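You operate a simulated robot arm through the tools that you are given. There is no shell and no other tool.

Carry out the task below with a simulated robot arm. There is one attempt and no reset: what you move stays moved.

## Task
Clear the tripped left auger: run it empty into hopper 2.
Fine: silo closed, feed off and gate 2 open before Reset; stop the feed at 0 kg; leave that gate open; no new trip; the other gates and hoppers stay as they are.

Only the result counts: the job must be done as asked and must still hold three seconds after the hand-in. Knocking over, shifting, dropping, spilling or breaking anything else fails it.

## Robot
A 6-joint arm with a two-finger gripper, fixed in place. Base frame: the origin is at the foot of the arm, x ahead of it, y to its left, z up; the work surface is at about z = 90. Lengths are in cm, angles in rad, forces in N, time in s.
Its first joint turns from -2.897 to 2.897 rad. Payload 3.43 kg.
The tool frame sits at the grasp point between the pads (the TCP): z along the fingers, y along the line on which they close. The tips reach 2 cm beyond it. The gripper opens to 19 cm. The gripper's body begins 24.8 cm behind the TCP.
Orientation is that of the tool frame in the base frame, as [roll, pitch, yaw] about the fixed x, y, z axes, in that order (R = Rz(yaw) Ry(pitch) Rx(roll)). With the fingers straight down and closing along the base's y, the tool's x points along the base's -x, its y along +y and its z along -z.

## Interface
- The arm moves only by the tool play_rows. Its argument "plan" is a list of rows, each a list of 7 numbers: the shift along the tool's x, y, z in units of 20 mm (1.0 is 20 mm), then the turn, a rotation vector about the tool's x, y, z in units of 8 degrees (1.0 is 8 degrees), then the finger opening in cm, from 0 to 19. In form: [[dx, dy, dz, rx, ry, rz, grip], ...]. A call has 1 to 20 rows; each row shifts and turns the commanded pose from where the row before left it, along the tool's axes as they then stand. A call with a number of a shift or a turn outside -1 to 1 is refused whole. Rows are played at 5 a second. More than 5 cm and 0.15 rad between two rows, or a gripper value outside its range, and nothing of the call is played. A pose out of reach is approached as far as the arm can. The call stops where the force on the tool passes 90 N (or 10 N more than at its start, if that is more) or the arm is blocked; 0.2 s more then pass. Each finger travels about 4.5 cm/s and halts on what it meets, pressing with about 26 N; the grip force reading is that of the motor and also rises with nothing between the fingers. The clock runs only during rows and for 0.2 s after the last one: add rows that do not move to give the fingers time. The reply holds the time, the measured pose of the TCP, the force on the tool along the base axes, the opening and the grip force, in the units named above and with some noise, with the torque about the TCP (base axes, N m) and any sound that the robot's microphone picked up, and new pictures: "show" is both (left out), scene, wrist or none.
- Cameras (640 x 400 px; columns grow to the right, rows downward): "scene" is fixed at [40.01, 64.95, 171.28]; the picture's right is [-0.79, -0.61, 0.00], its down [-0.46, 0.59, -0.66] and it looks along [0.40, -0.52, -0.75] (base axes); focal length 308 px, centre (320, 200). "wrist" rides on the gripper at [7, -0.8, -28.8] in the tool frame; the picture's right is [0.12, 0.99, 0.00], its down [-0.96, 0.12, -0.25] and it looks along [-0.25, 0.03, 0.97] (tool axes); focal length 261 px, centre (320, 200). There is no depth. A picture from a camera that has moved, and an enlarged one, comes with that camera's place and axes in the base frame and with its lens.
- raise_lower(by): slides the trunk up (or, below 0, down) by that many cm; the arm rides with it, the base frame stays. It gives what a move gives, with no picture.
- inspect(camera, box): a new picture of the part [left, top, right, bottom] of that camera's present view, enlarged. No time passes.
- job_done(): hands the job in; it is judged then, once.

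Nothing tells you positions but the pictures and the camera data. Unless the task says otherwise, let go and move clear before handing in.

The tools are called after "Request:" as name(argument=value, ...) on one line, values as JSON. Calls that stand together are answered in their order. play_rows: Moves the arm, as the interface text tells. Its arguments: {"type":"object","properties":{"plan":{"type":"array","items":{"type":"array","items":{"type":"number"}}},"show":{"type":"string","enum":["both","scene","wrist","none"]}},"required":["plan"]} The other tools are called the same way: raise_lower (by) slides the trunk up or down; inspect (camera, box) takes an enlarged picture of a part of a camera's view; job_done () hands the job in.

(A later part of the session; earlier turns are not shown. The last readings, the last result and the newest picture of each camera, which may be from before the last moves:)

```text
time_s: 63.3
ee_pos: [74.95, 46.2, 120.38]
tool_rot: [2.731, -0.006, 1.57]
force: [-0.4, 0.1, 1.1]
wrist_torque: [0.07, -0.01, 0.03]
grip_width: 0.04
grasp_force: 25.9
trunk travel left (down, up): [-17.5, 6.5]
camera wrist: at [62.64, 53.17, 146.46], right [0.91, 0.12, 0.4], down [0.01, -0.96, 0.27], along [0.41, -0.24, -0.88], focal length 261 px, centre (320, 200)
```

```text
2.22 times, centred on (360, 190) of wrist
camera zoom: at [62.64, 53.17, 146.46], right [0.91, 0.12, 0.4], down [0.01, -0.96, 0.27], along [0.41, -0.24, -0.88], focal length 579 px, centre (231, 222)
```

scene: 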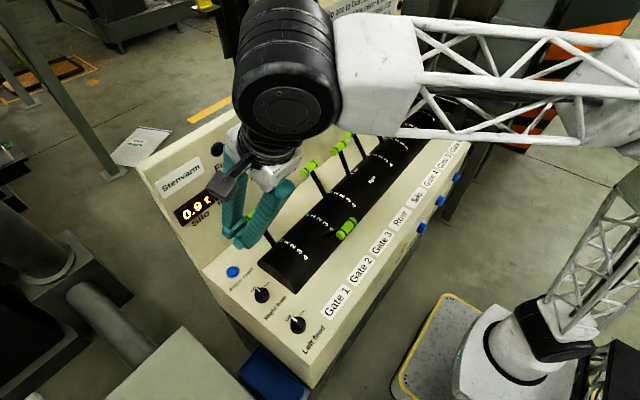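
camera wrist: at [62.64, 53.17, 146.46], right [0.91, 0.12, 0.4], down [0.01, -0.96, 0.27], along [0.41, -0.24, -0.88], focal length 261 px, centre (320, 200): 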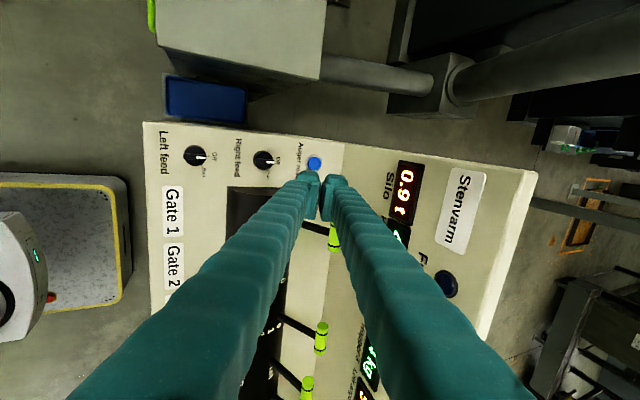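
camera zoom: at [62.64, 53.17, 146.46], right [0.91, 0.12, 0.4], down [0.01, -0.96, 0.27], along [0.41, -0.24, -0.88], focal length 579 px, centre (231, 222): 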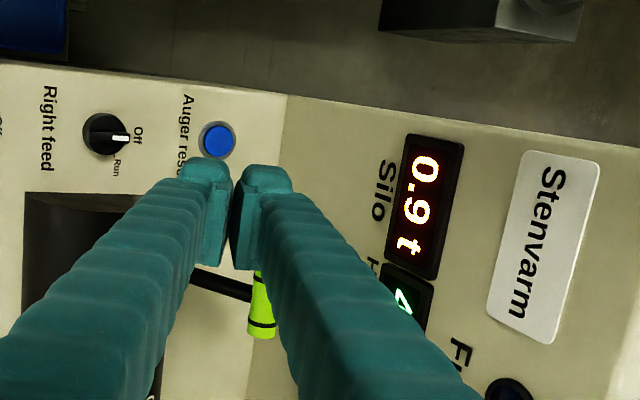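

Request:
play_rows(plan=[[0.15, 0.1, 1, 0, 0, 0, 0], [0, 0, 1, 0, 0, 0, 0], [0, 0, 1, 0, 0, 0, 0], [0, 0, 1, 0, 0, 0, 0], [0, 0, 1, 0, 0, 0, 0], [0, 0, 1, 0, 0, 0, 0], [0, 0, 1, 0, 0, 0, 0], [0, 0, 1, 0, 0, 0, 0], [0, 0, 1, 0, 0, 0, 0], [0, 0, 1, 0, 0, 0, 0], [0, 0, 1, 0, 0, 0, 0], [0, 0, 1, 0, 0, 0, 0], [0, 0, 1, 0, 0, 0, 0], [0, 0, 0, 0, 0, 0, 0]])

Request:
inspect(camera="wrist", box=[270, 140, 370, 230])

Request:
inspect(camera="scene", box=[200, 220, 300, 320])

```text
time_s: 66.3
ee_pos: [85.44, 46.7, 96.56]
tool_rot: [2.732, -0.006, 1.571]
force: [0.1, 0.5, 0.2]
wrist_torque: [-0.01, 0.01, 0.01]
grip_width: 0.0
grasp_force: 25.8
trunk travel left (down, up): [-17.5, 6.5]
camera wrist: at [73.22, 53.65, 122.57], right [0.91, 0.12, 0.4], down [0.01, -0.96, 0.27], along [0.41, -0.24, -0.88], focal length 261 px, centre (320, 200)
```

scene: 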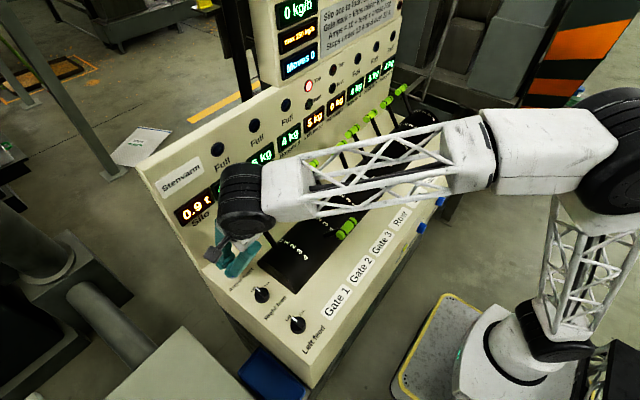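
wrist: 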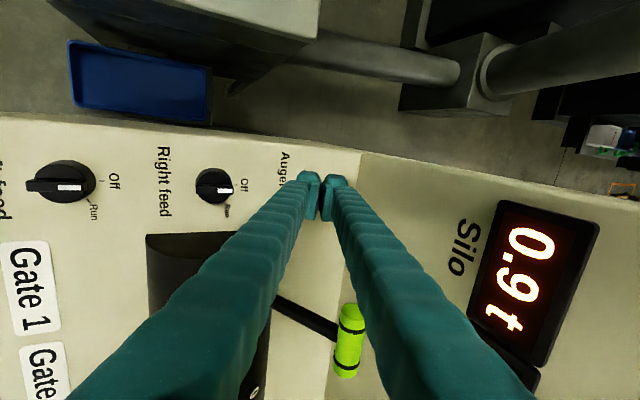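

```text
4.44 times, centred on (320, 185) of wrist
camera zoom: at [73.22, 53.65, 122.57], right [0.91, 0.12, 0.4], down [0.01, -0.96, 0.27], along [0.41, -0.24, -0.88], focal length 1158 px, centre (320, 267)
```

zoom: 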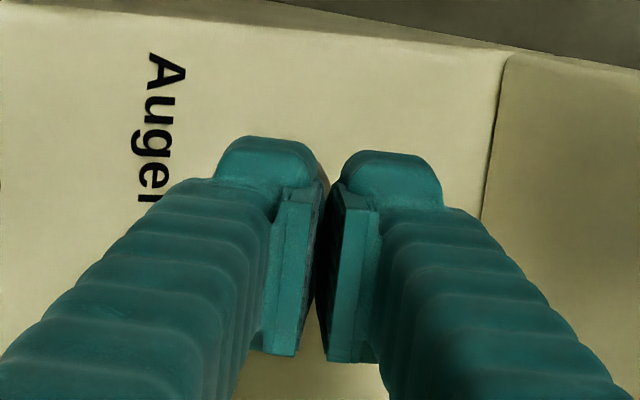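

```text
4.00 times, centred on (250, 270) of scene
camera zoom: at [40.01, 64.95, 171.28], right [-0.79, -0.61, 0.0], down [-0.46, 0.59, -0.66], along [0.4, -0.52, -0.75], focal length 1234 px, centre (600, -80)
```

zoom: 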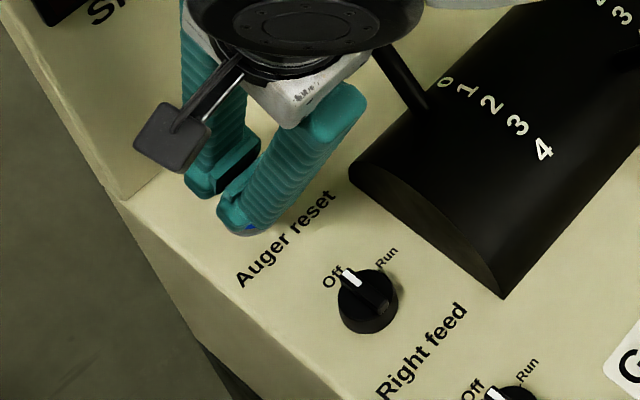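

Request:
play_rows(plan=[[-0.1, 0, 0.8, 0, 0, 0, 0], [0, 0, 0.4, 0, 0, 0, 0], [0, 0, 0.3, 0, 0, 0, 0], [0, 0, 0, 0, 0, 0, 0]], show="scene")

Request:
inspect(camera="scene", box=[200, 220, 300, 320])

Request:
inspect(camera="scene", box=[270, 50, 370, 140])

```text
time_s: 67.3
ee_pos: [86.59, 46.43, 93.83]
tool_rot: [2.731, -0.004, 1.57]
force: [-1.2, -0.3, -0.1]
wrist_torque: [0.0, -0.02, -0.01]
grip_width: 0.02
grasp_force: 25.9
trunk travel left (down, up): [-17.5, 6.5]
```

scene: 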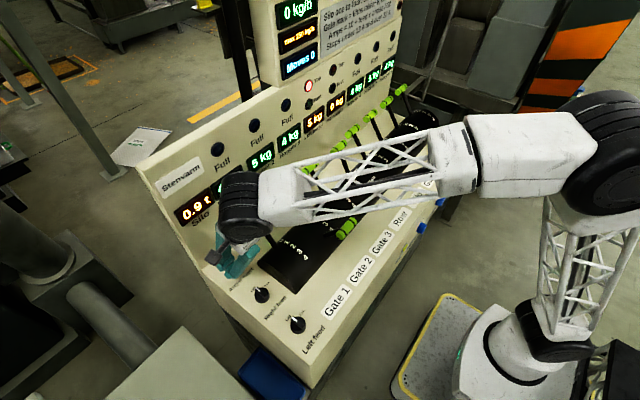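

```text
4.00 times, centred on (250, 270) of scene
camera zoom: at [40.01, 64.95, 171.28], right [-0.79, -0.61, 0.0], down [-0.46, 0.59, -0.66], along [0.4, -0.52, -0.75], focal length 1234 px, centre (600, -80)
```

zoom: 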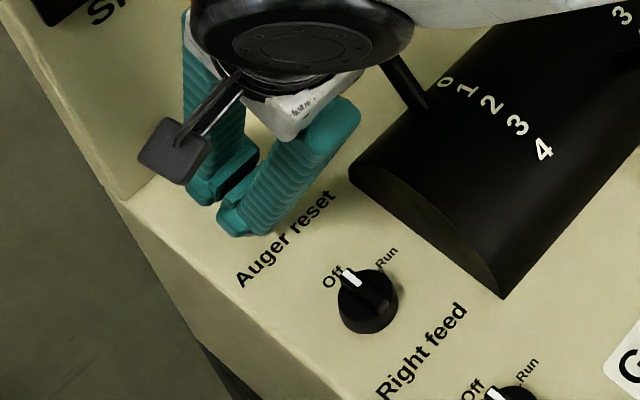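

```text
4.44 times, centred on (320, 95) of scene
camera zoom: at [40.01, 64.95, 171.28], right [-0.79, -0.61, 0.0], down [-0.46, 0.59, -0.66], along [0.4, -0.52, -0.75], focal length 1371 px, centre (320, 667)
```

zoom: 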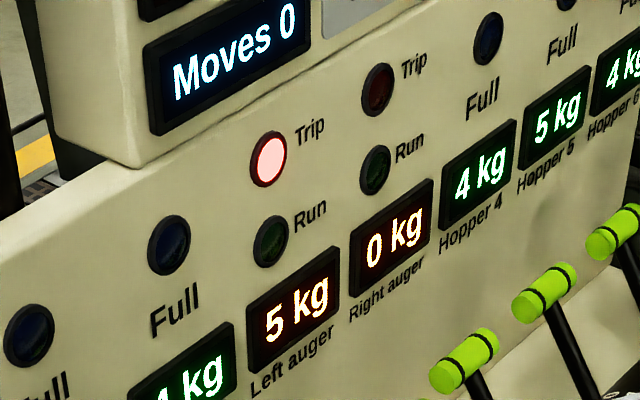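

Request:
play_rows(plan=[[0, 0, 0.15, 0, 0, 0, 0], [0, 0, 0.15, 0, 0, 0, 0], [0, 0, 0, 0, 0, 0, 0]], show="scene")

Request:
inspect(camera="scene", box=[270, 50, 370, 140])

```text
time_s: 68.1
ee_pos: [86.88, 46.48, 93.16]
tool_rot: [2.732, -0.005, 1.57]
force: [-0.2, 0.0, 0.2]
wrist_torque: [-0.01, -0.02, -0.02]
grip_width: 0.02
grasp_force: 25.8
trunk travel left (down, up): [-17.5, 6.5]
```

scene: 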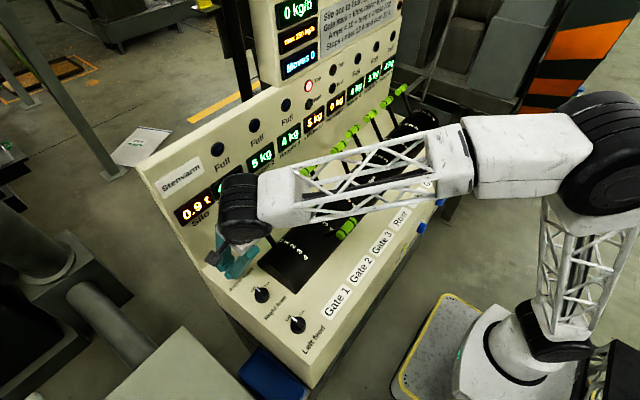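

```text
4.44 times, centred on (320, 95) of scene
camera zoom: at [40.01, 64.95, 171.28], right [-0.79, -0.61, 0.0], down [-0.46, 0.59, -0.66], along [0.4, -0.52, -0.75], focal length 1371 px, centre (320, 667)
```

zoom: 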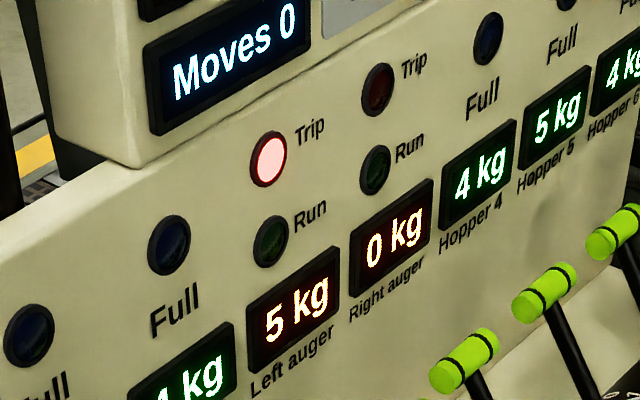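

Request:
play_rows(plan=[[0, 0, 0.15, 0, 0, 0, 0], [0, 0, 0.15, 0, 0, 0, 0], [0, 0, 0, 0, 0, 0, 0]], show="scene")

Request:
inspect(camera="scene", box=[270, 50, 370, 140])

Request:
inspect(camera="wrist", box=[270, 140, 370, 230])

```text
time_s: 68.9
ee_pos: [87.05, 46.48, 92.74]
tool_rot: [2.731, -0.005, 1.57]
force: [-1.1, 0.9, 2.6]
wrist_torque: [-0.01, 0.04, -0.01]
grip_width: 0.0
grasp_force: 26.2
trunk travel left (down, up): [-17.5, 6.5]
heard: click
```

scene: 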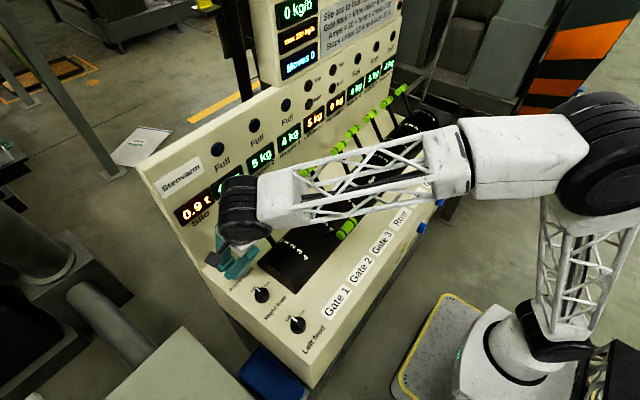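

```text
4.44 times, centred on (320, 95) of scene
camera zoom: at [40.01, 64.95, 171.28], right [-0.79, -0.61, 0.0], down [-0.46, 0.59, -0.66], along [0.4, -0.52, -0.75], focal length 1371 px, centre (320, 667)
```

zoom: 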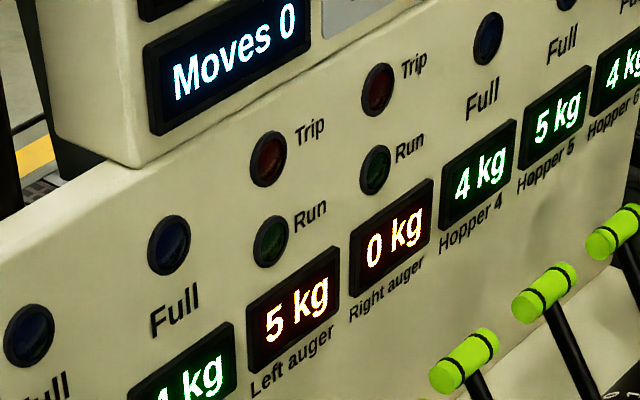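

```text
4.44 times, centred on (320, 185) of wrist
camera zoom: at [74.86, 53.41, 118.78], right [0.91, 0.12, 0.4], down [0.01, -0.96, 0.27], along [0.41, -0.24, -0.88], focal length 1158 px, centre (320, 267)
```

zoom: 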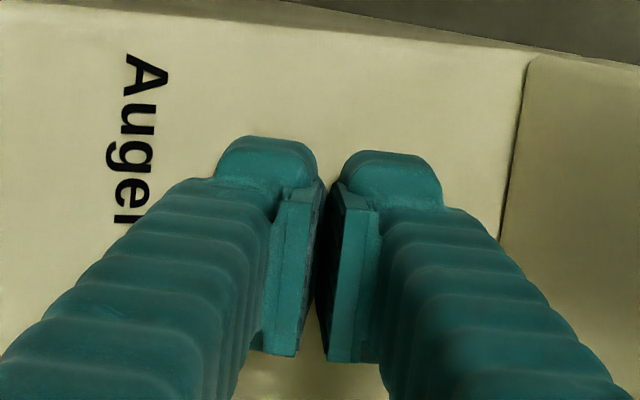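

The reset clicked and the left Trip lamp is out. I'll retract, straighten the tool, and go back to the left feed knob.

Request:
play_rows(plan=[[0, 0, -1, 0, 0, 0, 0], [0, 0, -1, 0, 0, 0, 0], [0, 0, -1, 0, 0, 0, 0], [0, 0, -1, 0, 0, 0, 0], [0, 0, -1, 0, 0, 0, 0], [0, 0, -1, 0, 0, 0, 0], [0, 0, -1, 0, 0, 0, 0], [0, 0, -1, 0, 0, 0, 0], [0, 0, -1, 0, 0, 0, 0], [0, 0, -1, 0, 0, 0, 0], [0, 0, -1, 0, 0, 0, 0], [0, 0, 0, 1, 0, 0, 0], [0, 0, 0, 1, 0, 0, 0], [0, 0, 0, 0.94, 0, 0, 0], [0, 0, 0, 0, 0, 0, 0]], show="none")

Request:
play_rows(plan=[[0, -1, 0, 0, 0, 0, 1], [0, -1, 0, 0, 0, 0, 2], [0, -1, 0, 0, 0, 0, 3], [0, -1, 0, 0, 0, 0, 4], [0, 0, 0, 0, 0, -1, 4], [0, 0, 0, 0, 0, -1, 4], [0, 0, 0, 0, 0, -1, 4], [0, 0, 0, 0, 0, -1, 4], [0, 0, 0, 0, 0, -1, 4], [0, 0, 0, 0, 0, -1, 4], [0, 0, 0, 0, 0, -1, 4], [0, 0, 0, 0, 0, -1, 4], [0, 0, 0, 0, 0, -1, 4], [0, 0, 0, 0, 0, -1, 4], [0, 0, 0, 0, 0, -1, 4], [0, 0, 0, 0, 0, -0.25, 4], [0, 0, 0, 0, 0, 0, 4]])

Request:
inspect(camera="scene", box=[210, 240, 350, 350])

```text
time_s: 72.1
ee_pos: [78.3, 46.31, 112.72]
tool_rot: [-3.139, -0.002, 1.572]
force: [0.8, 0.7, -1.2]
wrist_torque: [-0.08, 0.11, 0.01]
grip_width: 0.0
grasp_force: 25.7
trunk travel left (down, up): [-17.5, 6.5]
```

```text
time_s: 75.7
ee_pos: [70.31, 46.36, 112.91]
tool_rot: [3.137, -0.001, -3.141]
force: [-0.2, -0.8, 0.4]
wrist_torque: [-0.01, 0.0, -0.03]
grip_width: 4.0
grasp_force: 0.1
trunk travel left (down, up): [-17.5, 6.5]
camera wrist: at [63.33, 45.39, 141.59], right [-0.12, 0.99, 0.0], down [0.96, 0.11, 0.25], along [0.25, 0.03, -0.97], focal length 261 px, centre (320, 200)
```

scene: 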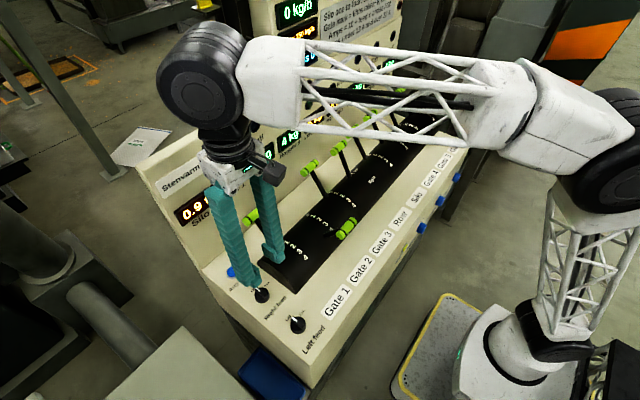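
wrist: 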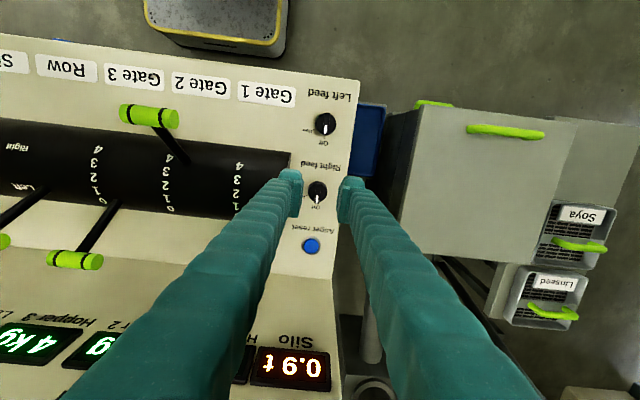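

```text
3.64 times, centred on (280, 295) of scene
camera zoom: at [40.01, 64.95, 171.28], right [-0.79, -0.61, 0.0], down [-0.46, 0.59, -0.66], along [0.4, -0.52, -0.75], focal length 1121 px, centre (466, -146)
```

zoom: 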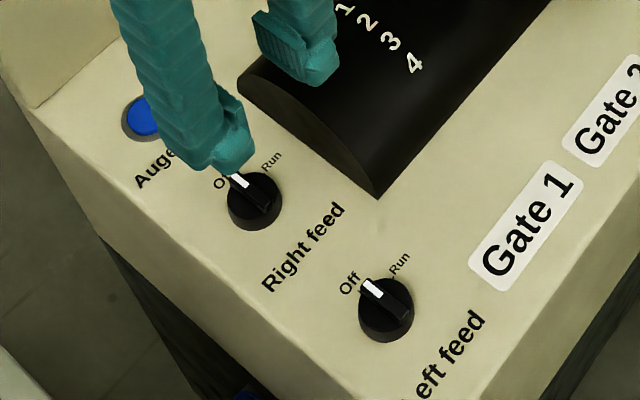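

Request:
play_rows(plan=[[1, 0, 0, 0, 0, 0, 4], [1, 0, 0, 0, 0, 0, 4], [1, 0.06, 0, 0, 0, 0, 4], [1, 0, 0, 0, 0, 0, 4], [0.4, 0, 0, 0, 0, 0, 4], [0, 0, 1, 0, 0, 0, 4], [0, 0, 1, 0, 0, 0, 4], [0, 0, 1, 0, 0, 0, 4], [0, 0, 1, 0, 0, 0, 4], [0, 0, 1, 0, 0, 0, 4], [0, 0, 1, 0, 0, 0, 3], [0, 0, 1, 0, 0, 0, 3], [0, 0, 1, 0, 0, 0, 3], [0, 0, 0, 0, 0, 0, 3]], show="wrist")

Request:
inspect(camera="wrist", box=[270, 140, 370, 230])

```text
time_s: 78.7
ee_pos: [61.64, 46.55, 96.9]
tool_rot: [3.138, -0.001, 3.14]
force: [0.0, -0.5, 0.0]
wrist_torque: [-0.01, 0.0, -0.01]
grip_width: 3.01
grasp_force: 0.0
trunk travel left (down, up): [-17.5, 6.5]
camera wrist: at [54.58, 45.63, 125.6], right [-0.12, 0.99, 0.0], down [0.96, 0.11, 0.25], along [0.25, 0.03, -0.97], focal length 261 px, centre (320, 200)
```

wrist: 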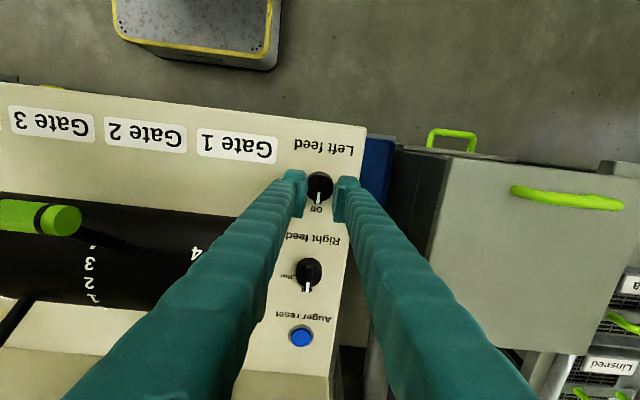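

```text
4.44 times, centred on (320, 185) of wrist
camera zoom: at [54.58, 45.63, 125.6], right [-0.12, 0.99, 0.0], down [0.96, 0.11, 0.25], along [0.25, 0.03, -0.97], focal length 1158 px, centre (320, 267)
```

zoom: 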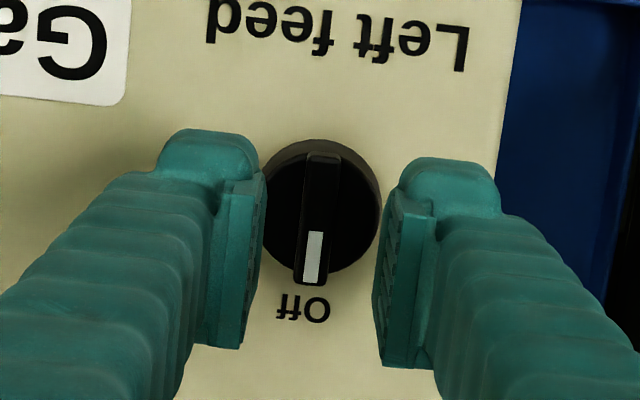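

Request:
play_rows(plan=[[0, 0, 0.7, 0, 0, 0, 3], [0, 0, 0.65, 0, 0, 0, 3], [0, 0, 0, 0, 0, 0, 2], [0, 0, 0, 0, 0, 0, 1], [0, 0, 0, 0, 0, 0, 0], [0, 0, 0, 0, 0, 0, 0]], show="both")

Request:
inspect(camera="wrist", box=[270, 140, 370, 230])

Request:
inspect(camera="scene", box=[260, 0, 420, 150])

```text
time_s: 80.1
ee_pos: [61.45, 46.51, 93.98]
tool_rot: [3.138, 0.0, 3.139]
force: [-3.1, -7.4, -2.1]
wrist_torque: [-0.07, 0.02, -0.02]
grip_width: 0.9
grasp_force: 42.1
trunk travel left (down, up): [-17.5, 6.5]
camera wrist: at [54.52, 45.56, 122.86], right [-0.12, 0.99, 0.0], down [0.96, 0.11, 0.25], along [0.24, 0.03, -0.97], focal length 261 px, centre (320, 200)
```

scene: 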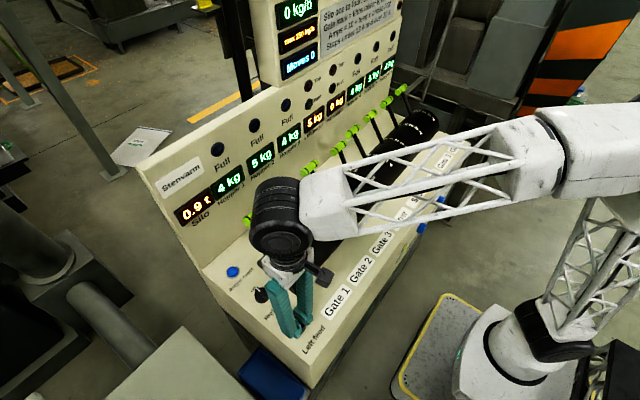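
wrist: 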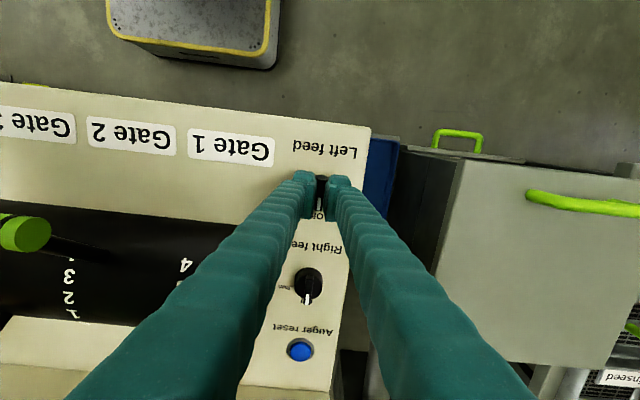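

```text
4.44 times, centred on (320, 185) of wrist
camera zoom: at [54.52, 45.56, 122.86], right [-0.12, 0.99, 0.0], down [0.96, 0.11, 0.25], along [0.24, 0.03, -0.97], focal length 1158 px, centre (320, 267)
```

zoom: 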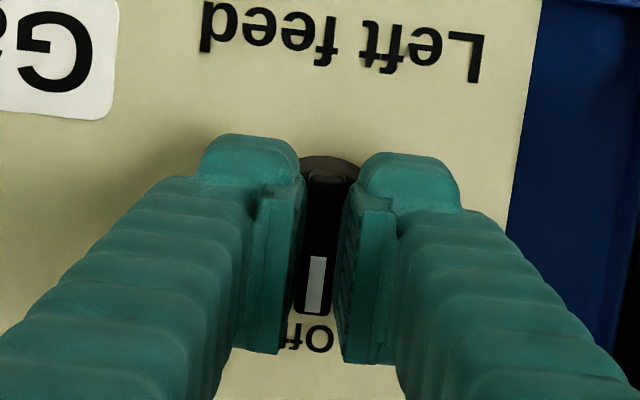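

```text
2.67 times, centred on (340, 75) of scene
camera zoom: at [40.01, 64.95, 171.28], right [-0.79, -0.61, 0.0], down [-0.46, 0.59, -0.66], along [0.4, -0.52, -0.75], focal length 822 px, centre (267, 533)
```

zoom: 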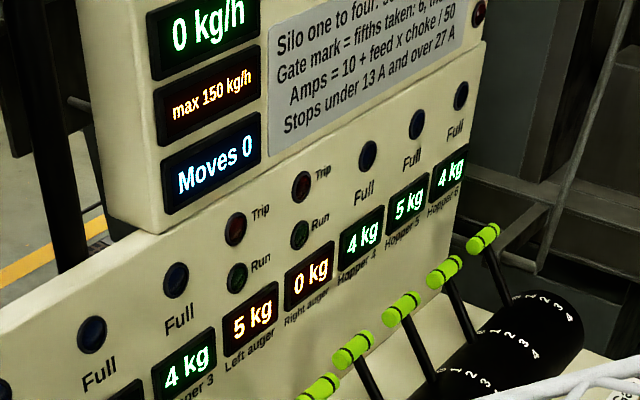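

Gripped on the pointer, with the left auger reset and showing 5 kg. I'll turn the left feed to Run and watch the displays.

Request:
play_rows(plan=[[0, 0, 0, 0, 0, 1, 0], [0, 0, 0, 0, 0, 1, 0], [0, 0, 0, 0, 0, 1, 0], [0, 0, 0, 0, 0, 1, 0], [0, 0, 0, 0, 0, 1, 0], [0, 0, 0, 0, 0, 1, 0], [0, 0, 0, 0, 0, 1, 0]], show="scene")

Request:
inspect(camera="scene", box=[260, 0, 420, 150])

Request:
inspect(camera="wrist", box=[270, 140, 370, 230])

```text
time_s: 81.7
ee_pos: [61.46, 46.54, 94.05]
tool_rot: [3.14, -0.005, 2.162]
force: [-5.8, -18.1, -9.3]
wrist_torque: [-0.28, -0.04, -0.01]
grip_width: 0.89
grasp_force: 42.5
trunk travel left (down, up): [-17.5, 6.5]
```

scene: 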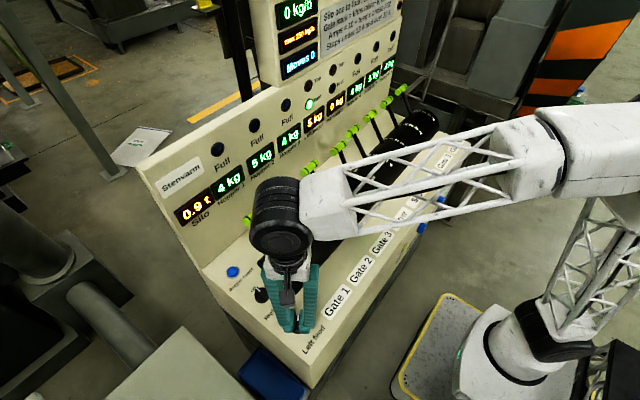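

```text
2.67 times, centred on (340, 75) of scene
camera zoom: at [40.01, 64.95, 171.28], right [-0.79, -0.61, 0.0], down [-0.46, 0.59, -0.66], along [0.4, -0.52, -0.75], focal length 822 px, centre (267, 533)
```

zoom: 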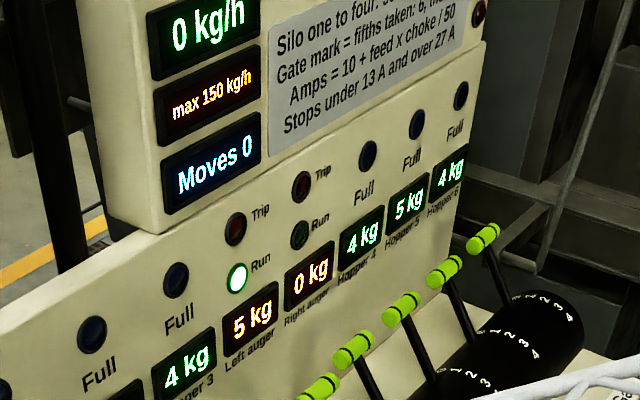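

```text
4.44 times, centred on (320, 185) of wrist
camera zoom: at [56.94, 51.76, 122.89], right [0.76, 0.65, 0.0], down [0.63, -0.74, 0.24], along [0.16, -0.18, -0.97], focal length 1158 px, centre (320, 267)
```

zoom: 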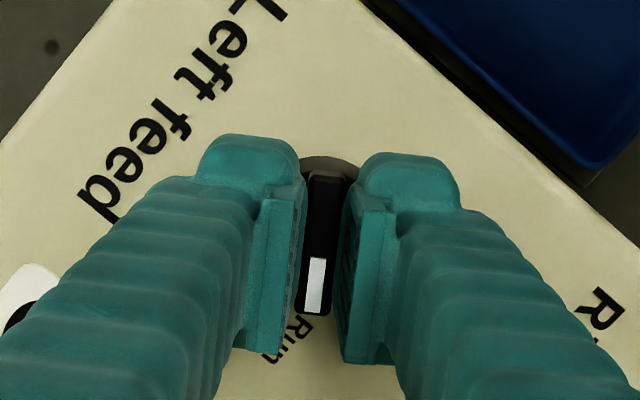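

Run lamp is lit and there is no trip. I'll hold the knob and watch the auger weight fall in short waits.

Request:
play_rows(plan=[[0, 0, 0, 0, 0, 0, 0], [0, 0, 0, 0, 0, 0, 0], [0, 0, 0, 0, 0, 0, 0], [0, 0, 0, 0, 0, 0, 0]], show="scene")

Request:
inspect(camera="scene", box=[230, 60, 370, 190])

```text
time_s: 82.7
ee_pos: [61.48, 46.65, 94.03]
tool_rot: [3.139, -0.004, 2.163]
force: [-7.1, -20.4, -11.3]
wrist_torque: [-0.25, 0.06, -0.04]
grip_width: 0.88
grasp_force: 42.5
trunk travel left (down, up): [-17.5, 6.5]
```

scene: 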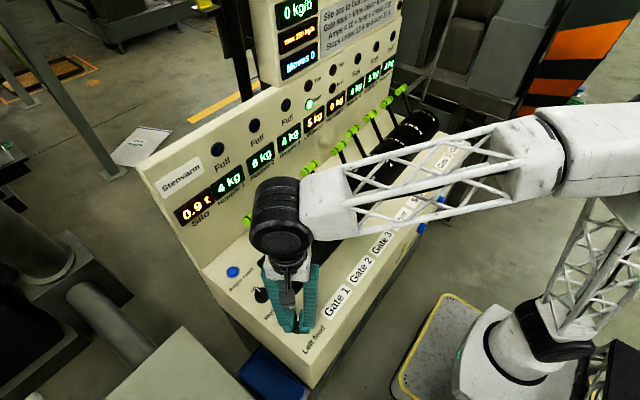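

```text
3.08 times, centred on (300, 125) of scene
camera zoom: at [40.01, 64.95, 171.28], right [-0.79, -0.61, 0.0], down [-0.46, 0.59, -0.66], along [0.4, -0.52, -0.75], focal length 949 px, centre (382, 431)
```

zoom: 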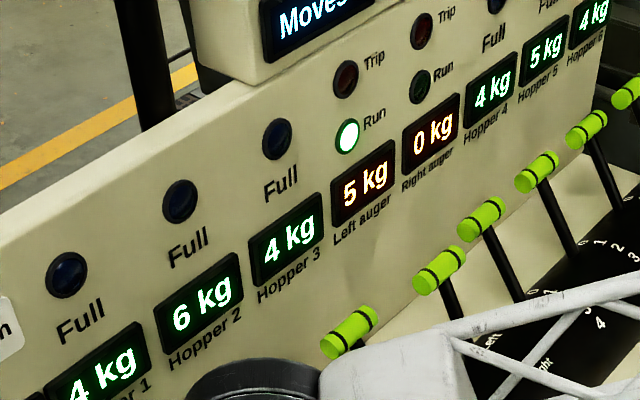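

Request:
play_rows(plan=[[0, 0, 0, 0, 0, 0, 0], [0, 0, 0, 0, 0, 0, 0], [0, 0, 0, 0, 0, 0, 0], [0, 0, 0, 0, 0, 0, 0], [0, 0, 0, 0, 0, 0, 0], [0, 0, 0, 0, 0, 0, 0], [0, 0, 0, 0, 0, 0, 0]], show="none")

Request:
inspect(camera="scene", box=[230, 60, 370, 190])

```text
time_s: 84.3
ee_pos: [61.5, 46.62, 94.2]
tool_rot: [3.14, -0.003, 2.163]
force: [-9.1, -19.0, -10.7]
wrist_torque: [-0.23, 0.12, 0.03]
grip_width: 0.86
grasp_force: 42.3
trunk travel left (down, up): [-17.5, 6.5]
```

```text
3.08 times, centred on (300, 125) of scene
camera zoom: at [40.01, 64.95, 171.28], right [-0.79, -0.61, 0.0], down [-0.46, 0.59, -0.66], along [0.4, -0.52, -0.75], focal length 949 px, centre (382, 431)
```

zoom: 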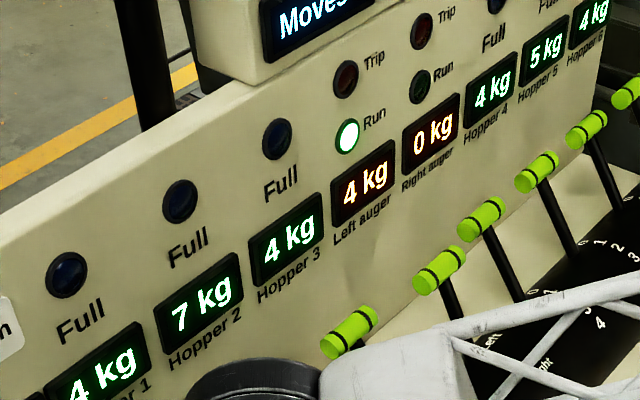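

Request:
play_rows(plan=[[0, 0, 0, 0, 0, 0, 0], [0, 0, 0, 0, 0, 0, 0], [0, 0, 0, 0, 0, 0, 0], [0, 0, 0, 0, 0, 0, 0]], show="none")

Request:
inspect(camera="scene", box=[230, 60, 370, 190])

Request:
inspect(camera="wrist", box=[270, 140, 370, 230])

```text
time_s: 85.3
ee_pos: [61.51, 46.5, 94.18]
tool_rot: [3.141, -0.004, 2.165]
force: [-9.8, -23.8, -8.4]
wrist_torque: [-0.28, 0.08, -0.02]
grip_width: 0.88
grasp_force: 42.1
trunk travel left (down, up): [-17.5, 6.5]
```

```text
3.08 times, centred on (300, 125) of scene
camera zoom: at [40.01, 64.95, 171.28], right [-0.79, -0.61, 0.0], down [-0.46, 0.59, -0.66], along [0.4, -0.52, -0.75], focal length 949 px, centre (382, 431)
```

zoom: 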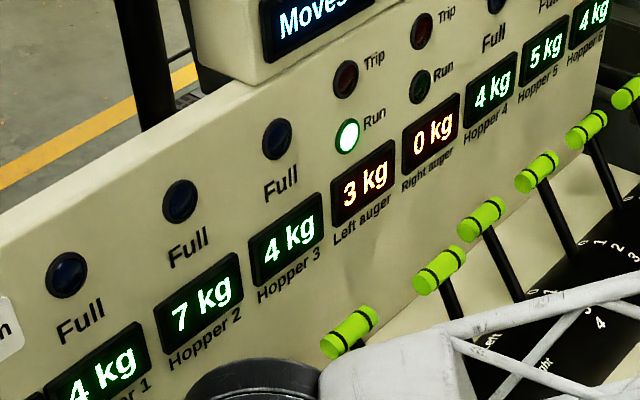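

```text
4.44 times, centred on (320, 185) of wrist
camera zoom: at [56.91, 51.76, 122.93], right [0.76, 0.65, 0.0], down [0.63, -0.73, 0.24], along [0.16, -0.18, -0.97], focal length 1158 px, centre (320, 267)
```

zoom: 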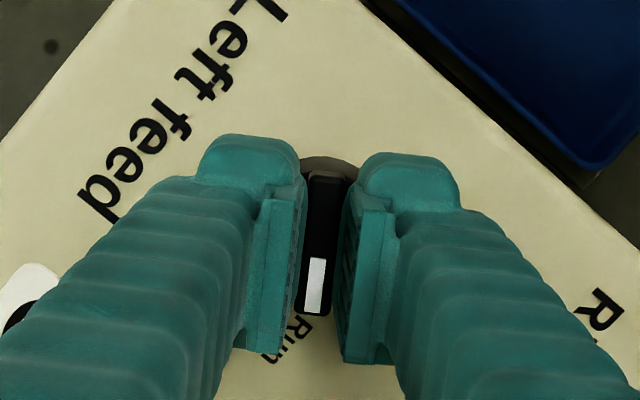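

Request:
play_rows(plan=[[0, 0, 0, 0, 0, 0, 0], [0, 0, 0, 0, 0, 0, 0], [0, 0, 0, 0, 0, 0, 0], [0, 0, 0, 0, 0, 0, 0], [0, 0, 0, 0, 0, 0, 0], [0, 0, 0, 0, 0, 0, 0], [0, 0, 0, 0, 0, 0, 0]], show="none")

Request:
inspect(camera="scene", box=[230, 60, 370, 190])

```text
time_s: 86.9
ee_pos: [61.5, 46.53, 94.14]
tool_rot: [3.139, -0.003, 2.165]
force: [-8.4, -26.4, -5.8]
wrist_torque: [-0.3, 0.06, -0.04]
grip_width: 0.83
grasp_force: 41.8
trunk travel left (down, up): [-17.5, 6.5]
```

```text
3.08 times, centred on (300, 125) of scene
camera zoom: at [40.01, 64.95, 171.28], right [-0.79, -0.61, 0.0], down [-0.46, 0.59, -0.66], along [0.4, -0.52, -0.75], focal length 949 px, centre (382, 431)
```

zoom: 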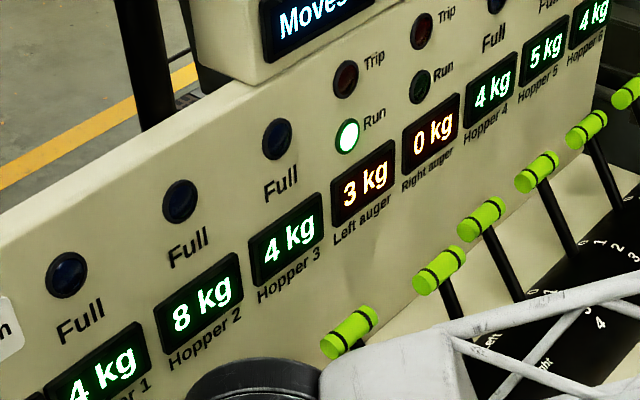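

Request:
play_rows(plan=[[0, 0, 0, 0, 0, 0, 0], [0, 0, 0, 0, 0, 0, 0], [0, 0, 0, 0, 0, 0, 0], [0, 0, 0, 0, 0, 0, 0], [0, 0, 0, 0, 0, 0, 0], [0, 0, 0, 0, 0, 0, 0], [0, 0, 0, 0, 0, 0, 0]], show="none")

Request:
inspect(camera="scene", box=[230, 60, 370, 190])

```text
time_s: 88.5
ee_pos: [61.44, 46.58, 94.05]
tool_rot: [3.138, -0.005, 2.164]
force: [-8.8, -25.2, -1.8]
wrist_torque: [-0.24, 0.11, 0.0]
grip_width: 0.85
grasp_force: 41.8
trunk travel left (down, up): [-17.5, 6.5]
```

```text
3.08 times, centred on (300, 125) of scene
camera zoom: at [40.01, 64.95, 171.28], right [-0.79, -0.61, 0.0], down [-0.46, 0.59, -0.66], along [0.4, -0.52, -0.75], focal length 949 px, centre (382, 431)
```

zoom: 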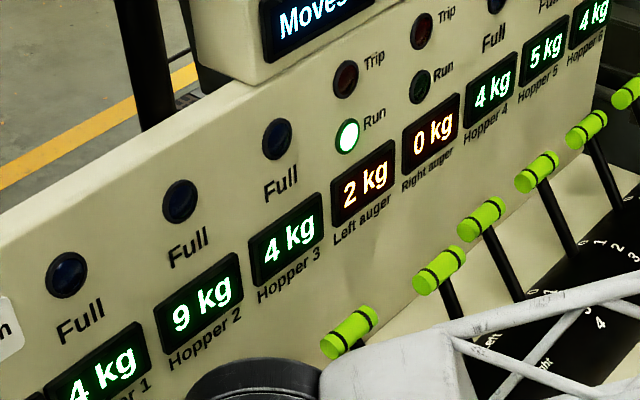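

Request:
play_rows(plan=[[0, 0, 0, 0, 0, 0, 0], [0, 0, 0, 0, 0, 0, 0], [0, 0, 0, 0, 0, 0, 0], [0, 0, 0, 0, 0, 0, 0], [0, 0, 0, 0, 0, 0, 0]], show="none")

Request:
inspect(camera="scene", box=[230, 60, 370, 190])

```text
time_s: 89.7
ee_pos: [61.48, 46.55, 94.12]
tool_rot: [3.137, -0.004, 2.163]
force: [-9.5, -22.5, 0.9]
wrist_torque: [-0.2, 0.15, -0.05]
grip_width: 0.82
grasp_force: 42.1
trunk travel left (down, up): [-17.5, 6.5]
```

```text
3.08 times, centred on (300, 125) of scene
camera zoom: at [40.01, 64.95, 171.28], right [-0.79, -0.61, 0.0], down [-0.46, 0.59, -0.66], along [0.4, -0.52, -0.75], focal length 949 px, centre (382, 431)
```

zoom: 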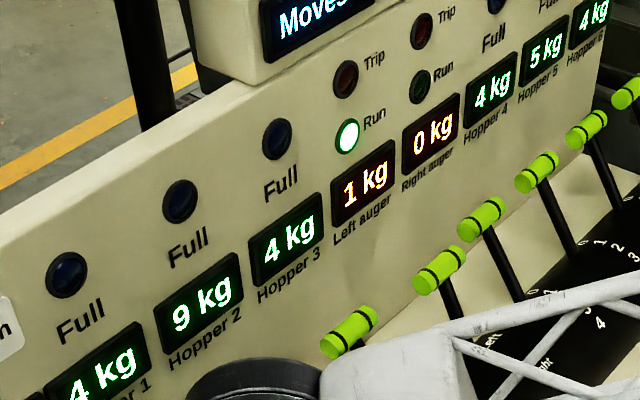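

Request:
play_rows(plan=[[0, 0, 0, 0, 0, 0, 0], [0, 0, 0, 0, 0, 0, 0], [0, 0, 0, 0, 0, 0, 0], [0, 0, 0, 0, 0, 0, 0]], show="none")

Request:
inspect(camera="scene", box=[230, 60, 370, 190])

```text
time_s: 90.7
ee_pos: [61.44, 46.59, 94.18]
tool_rot: [3.138, -0.005, 2.164]
force: [-9.3, -21.1, 4.0]
wrist_torque: [-0.25, 0.08, 0.0]
grip_width: 0.85
grasp_force: 42.1
trunk travel left (down, up): [-17.5, 6.5]
```

```text
3.08 times, centred on (300, 125) of scene
camera zoom: at [40.01, 64.95, 171.28], right [-0.79, -0.61, 0.0], down [-0.46, 0.59, -0.66], along [0.4, -0.52, -0.75], focal length 949 px, centre (382, 431)
```

zoom: 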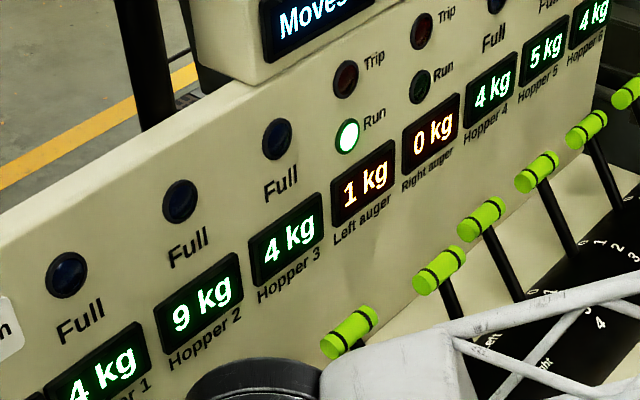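

Request:
play_rows(plan=[[0, 0, 0, 0, 0, 0, 0], [0, 0, 0, 0, 0, 0, 0]], show="none")

Request:
inspect(camera="scene", box=[230, 60, 370, 190])

```text
time_s: 91.3
ee_pos: [61.55, 46.52, 94.22]
tool_rot: [3.139, -0.003, 2.164]
force: [-9.5, -19.6, 5.9]
wrist_torque: [-0.2, 0.09, -0.01]
grip_width: 0.84
grasp_force: 42.0
trunk travel left (down, up): [-17.5, 6.5]
```

```text
3.08 times, centred on (300, 125) of scene
camera zoom: at [40.01, 64.95, 171.28], right [-0.79, -0.61, 0.0], down [-0.46, 0.59, -0.66], along [0.4, -0.52, -0.75], focal length 949 px, centre (382, 431)
```

zoom: 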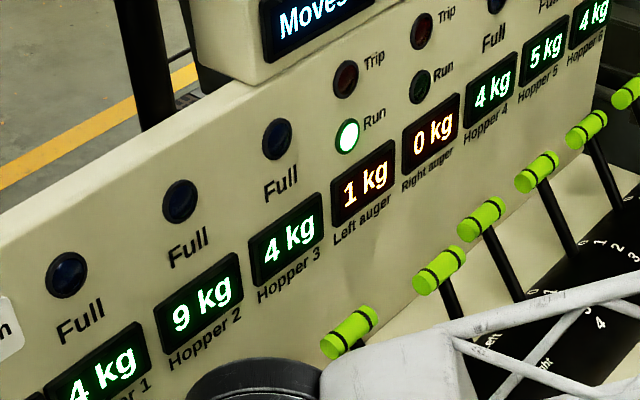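

Request:
play_rows(plan=[[0, 0, 0, 0, 0, 0, 0], [0, 0, 0, 0, 0, 0, 0]], show="none")

Request:
inspect(camera="scene", box=[230, 60, 370, 190])

```text
time_s: 91.9
ee_pos: [61.38, 46.51, 94.15]
tool_rot: [3.138, -0.003, 2.166]
force: [-9.5, -17.6, 7.2]
wrist_torque: [-0.2, 0.1, -0.02]
grip_width: 0.82
grasp_force: 41.9
trunk travel left (down, up): [-17.5, 6.5]
```

```text
3.08 times, centred on (300, 125) of scene
camera zoom: at [40.01, 64.95, 171.28], right [-0.79, -0.61, 0.0], down [-0.46, 0.59, -0.66], along [0.4, -0.52, -0.75], focal length 949 px, centre (382, 431)
```

zoom: 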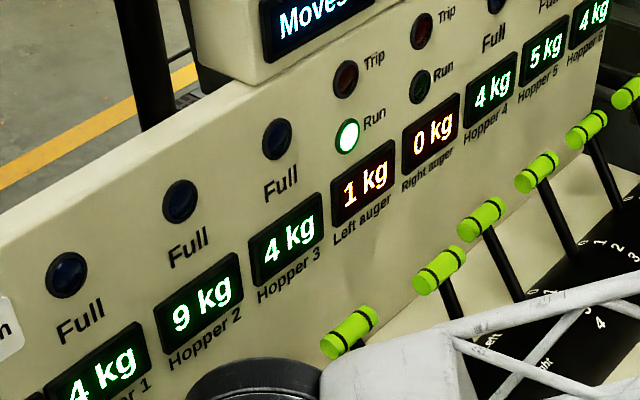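

Request:
play_rows(plan=[[0, 0, 0, 0, 0, 0, 0], [0, 0, 0, 0, 0, 0, 0]], show="none")

Request:
inspect(camera="scene", box=[230, 60, 370, 190])

```text
time_s: 92.5
ee_pos: [61.47, 46.57, 94.15]
tool_rot: [3.138, -0.004, 2.165]
force: [-8.4, -16.8, 9.4]
wrist_torque: [-0.2, 0.04, -0.03]
grip_width: 0.82
grasp_force: 42.4
trunk travel left (down, up): [-17.5, 6.5]
```

```text
3.08 times, centred on (300, 125) of scene
camera zoom: at [40.01, 64.95, 171.28], right [-0.79, -0.61, 0.0], down [-0.46, 0.59, -0.66], along [0.4, -0.52, -0.75], focal length 949 px, centre (382, 431)
```

zoom: 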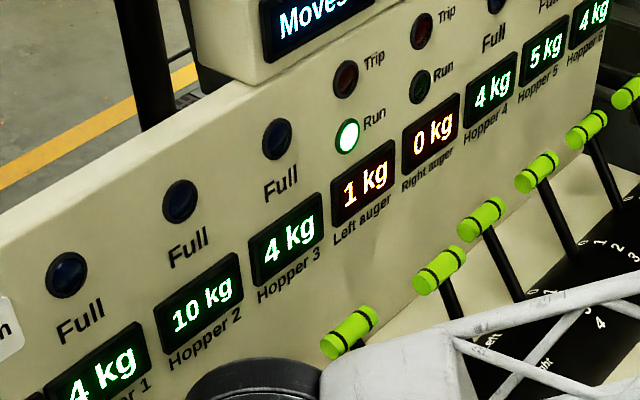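

Request:
play_rows(plan=[[0, 0, 0, 0, 0, 0, 0], [0, 0, 0, 0, 0, 0, 0], [0, 0, 0, 0, 0, 0, 0]], show="none")

Request:
inspect(camera="scene", box=[230, 60, 370, 190])

```text
time_s: 93.3
ee_pos: [61.4, 46.51, 94.19]
tool_rot: [3.138, -0.004, 2.164]
force: [-8.8, -15.4, 11.2]
wrist_torque: [-0.19, 0.08, -0.05]
grip_width: 0.84
grasp_force: 42.4
trunk travel left (down, up): [-17.5, 6.5]
```

```text
3.08 times, centred on (300, 125) of scene
camera zoom: at [40.01, 64.95, 171.28], right [-0.79, -0.61, 0.0], down [-0.46, 0.59, -0.66], along [0.4, -0.52, -0.75], focal length 949 px, centre (382, 431)
```

zoom: 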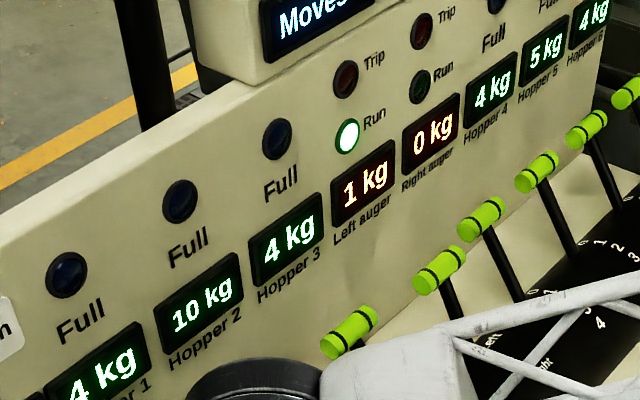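

Request:
play_rows(plan=[[0, 0, 0, 0, 0, 0, 0], [0, 0, 0, 0, 0, 0, 0], [0, 0, 0, 0, 0, 0, 0]], show="none")

Request:
inspect(camera="scene", box=[230, 60, 370, 190])

```text
time_s: 94.1
ee_pos: [61.48, 46.52, 94.18]
tool_rot: [3.139, -0.003, 2.165]
force: [-7.9, -14.2, 13.2]
wrist_torque: [-0.15, 0.08, -0.04]
grip_width: 0.8
grasp_force: 42.2
trunk travel left (down, up): [-17.5, 6.5]
```

```text
3.08 times, centred on (300, 125) of scene
camera zoom: at [40.01, 64.95, 171.28], right [-0.79, -0.61, 0.0], down [-0.46, 0.59, -0.66], along [0.4, -0.52, -0.75], focal length 949 px, centre (382, 431)
```

zoom: 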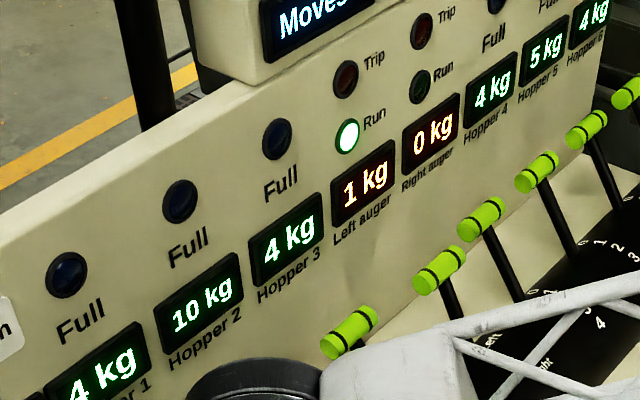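

Request:
play_rows(plan=[[0, 0, 0, 0, 0, 0, 0], [0, 0, 0, 0, 0, 0, 0], [0, 0, 0, 0, 0, 0, 0], [0, 0, 0, 0, 0, 0, 0]], show="none")

Request:
inspect(camera="scene", box=[230, 60, 370, 190])

```text
time_s: 95.1
ee_pos: [61.36, 46.46, 94.07]
tool_rot: [3.137, -0.002, 2.165]
force: [-8.0, -13.6, 15.2]
wrist_torque: [-0.11, 0.09, -0.04]
grip_width: 0.83
grasp_force: 42.3
trunk travel left (down, up): [-17.5, 6.5]
```

```text
3.08 times, centred on (300, 125) of scene
camera zoom: at [40.01, 64.95, 171.28], right [-0.79, -0.61, 0.0], down [-0.46, 0.59, -0.66], along [0.4, -0.52, -0.75], focal length 949 px, centre (382, 431)
```

zoom: 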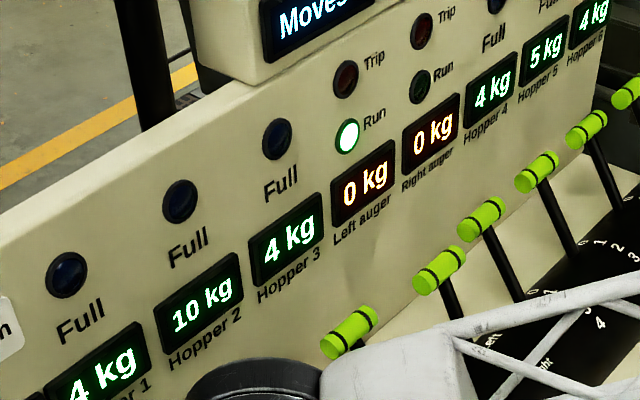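

The left auger shows 0 kg. I'll turn the feed back to Off now.

Request:
play_rows(plan=[[0, 0, 0, 0, 0, 0, 0], [0, 0, 0, 0, 0, 0, 0], [0, 0, 0, 0, 0, -1, 0], [0, 0, 0, 0, 0, -1, 0], [0, 0, 0, 0, 0, -1, 0], [0, 0, 0, 0, 0, -1, 0], [0, 0, 0, 0, 0, -1, 0], [0, 0, 0, 0, 0, -1, 0], [0, 0, 0, 0, 0, -1, 0], [0, 0, 0, 0, 0, 0, 0]], show="both")

Request:
inspect(camera="scene", box=[230, 60, 370, 190])

Request:
inspect(camera="wrist", box=[270, 140, 370, 230])

```text
time_s: 97.3
ee_pos: [61.48, 46.38, 94.15]
tool_rot: [3.136, 0.0, 3.14]
force: [-15.6, -15.7, 13.8]
wrist_torque: [-0.17, 0.23, -0.03]
grip_width: 0.8
grasp_force: 41.9
trunk travel left (down, up): [-17.5, 6.5]
camera wrist: at [54.43, 45.53, 122.96], right [-0.12, 0.99, 0.0], down [0.96, 0.11, 0.25], along [0.25, 0.03, -0.97], focal length 261 px, centre (320, 200)
```

scene: 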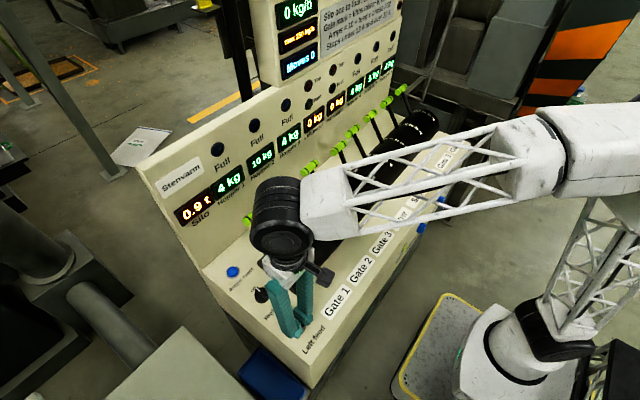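
wrist: 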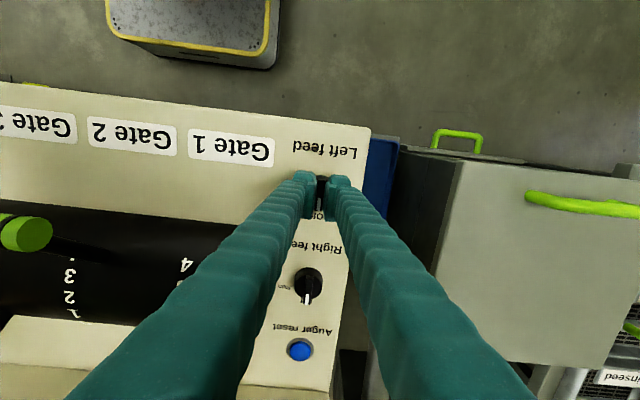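

```text
3.08 times, centred on (300, 125) of scene
camera zoom: at [40.01, 64.95, 171.28], right [-0.79, -0.61, 0.0], down [-0.46, 0.59, -0.66], along [0.4, -0.52, -0.75], focal length 949 px, centre (382, 431)
```

zoom: 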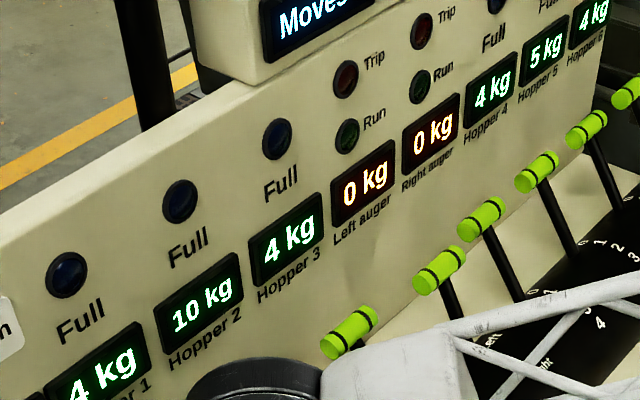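

```text
4.44 times, centred on (320, 185) of wrist
camera zoom: at [54.43, 45.53, 122.96], right [-0.12, 0.99, 0.0], down [0.96, 0.11, 0.25], along [0.25, 0.03, -0.97], focal length 1158 px, centre (320, 267)
```

zoom: 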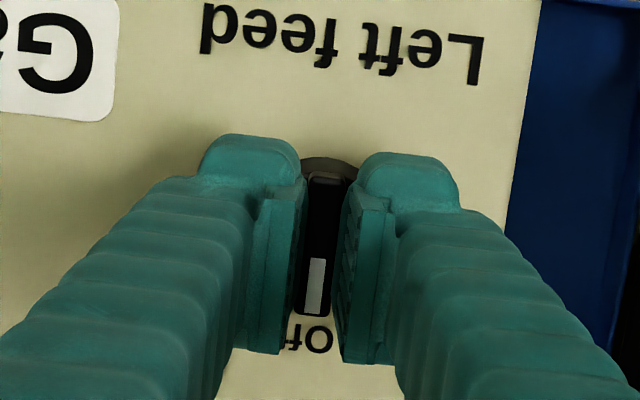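

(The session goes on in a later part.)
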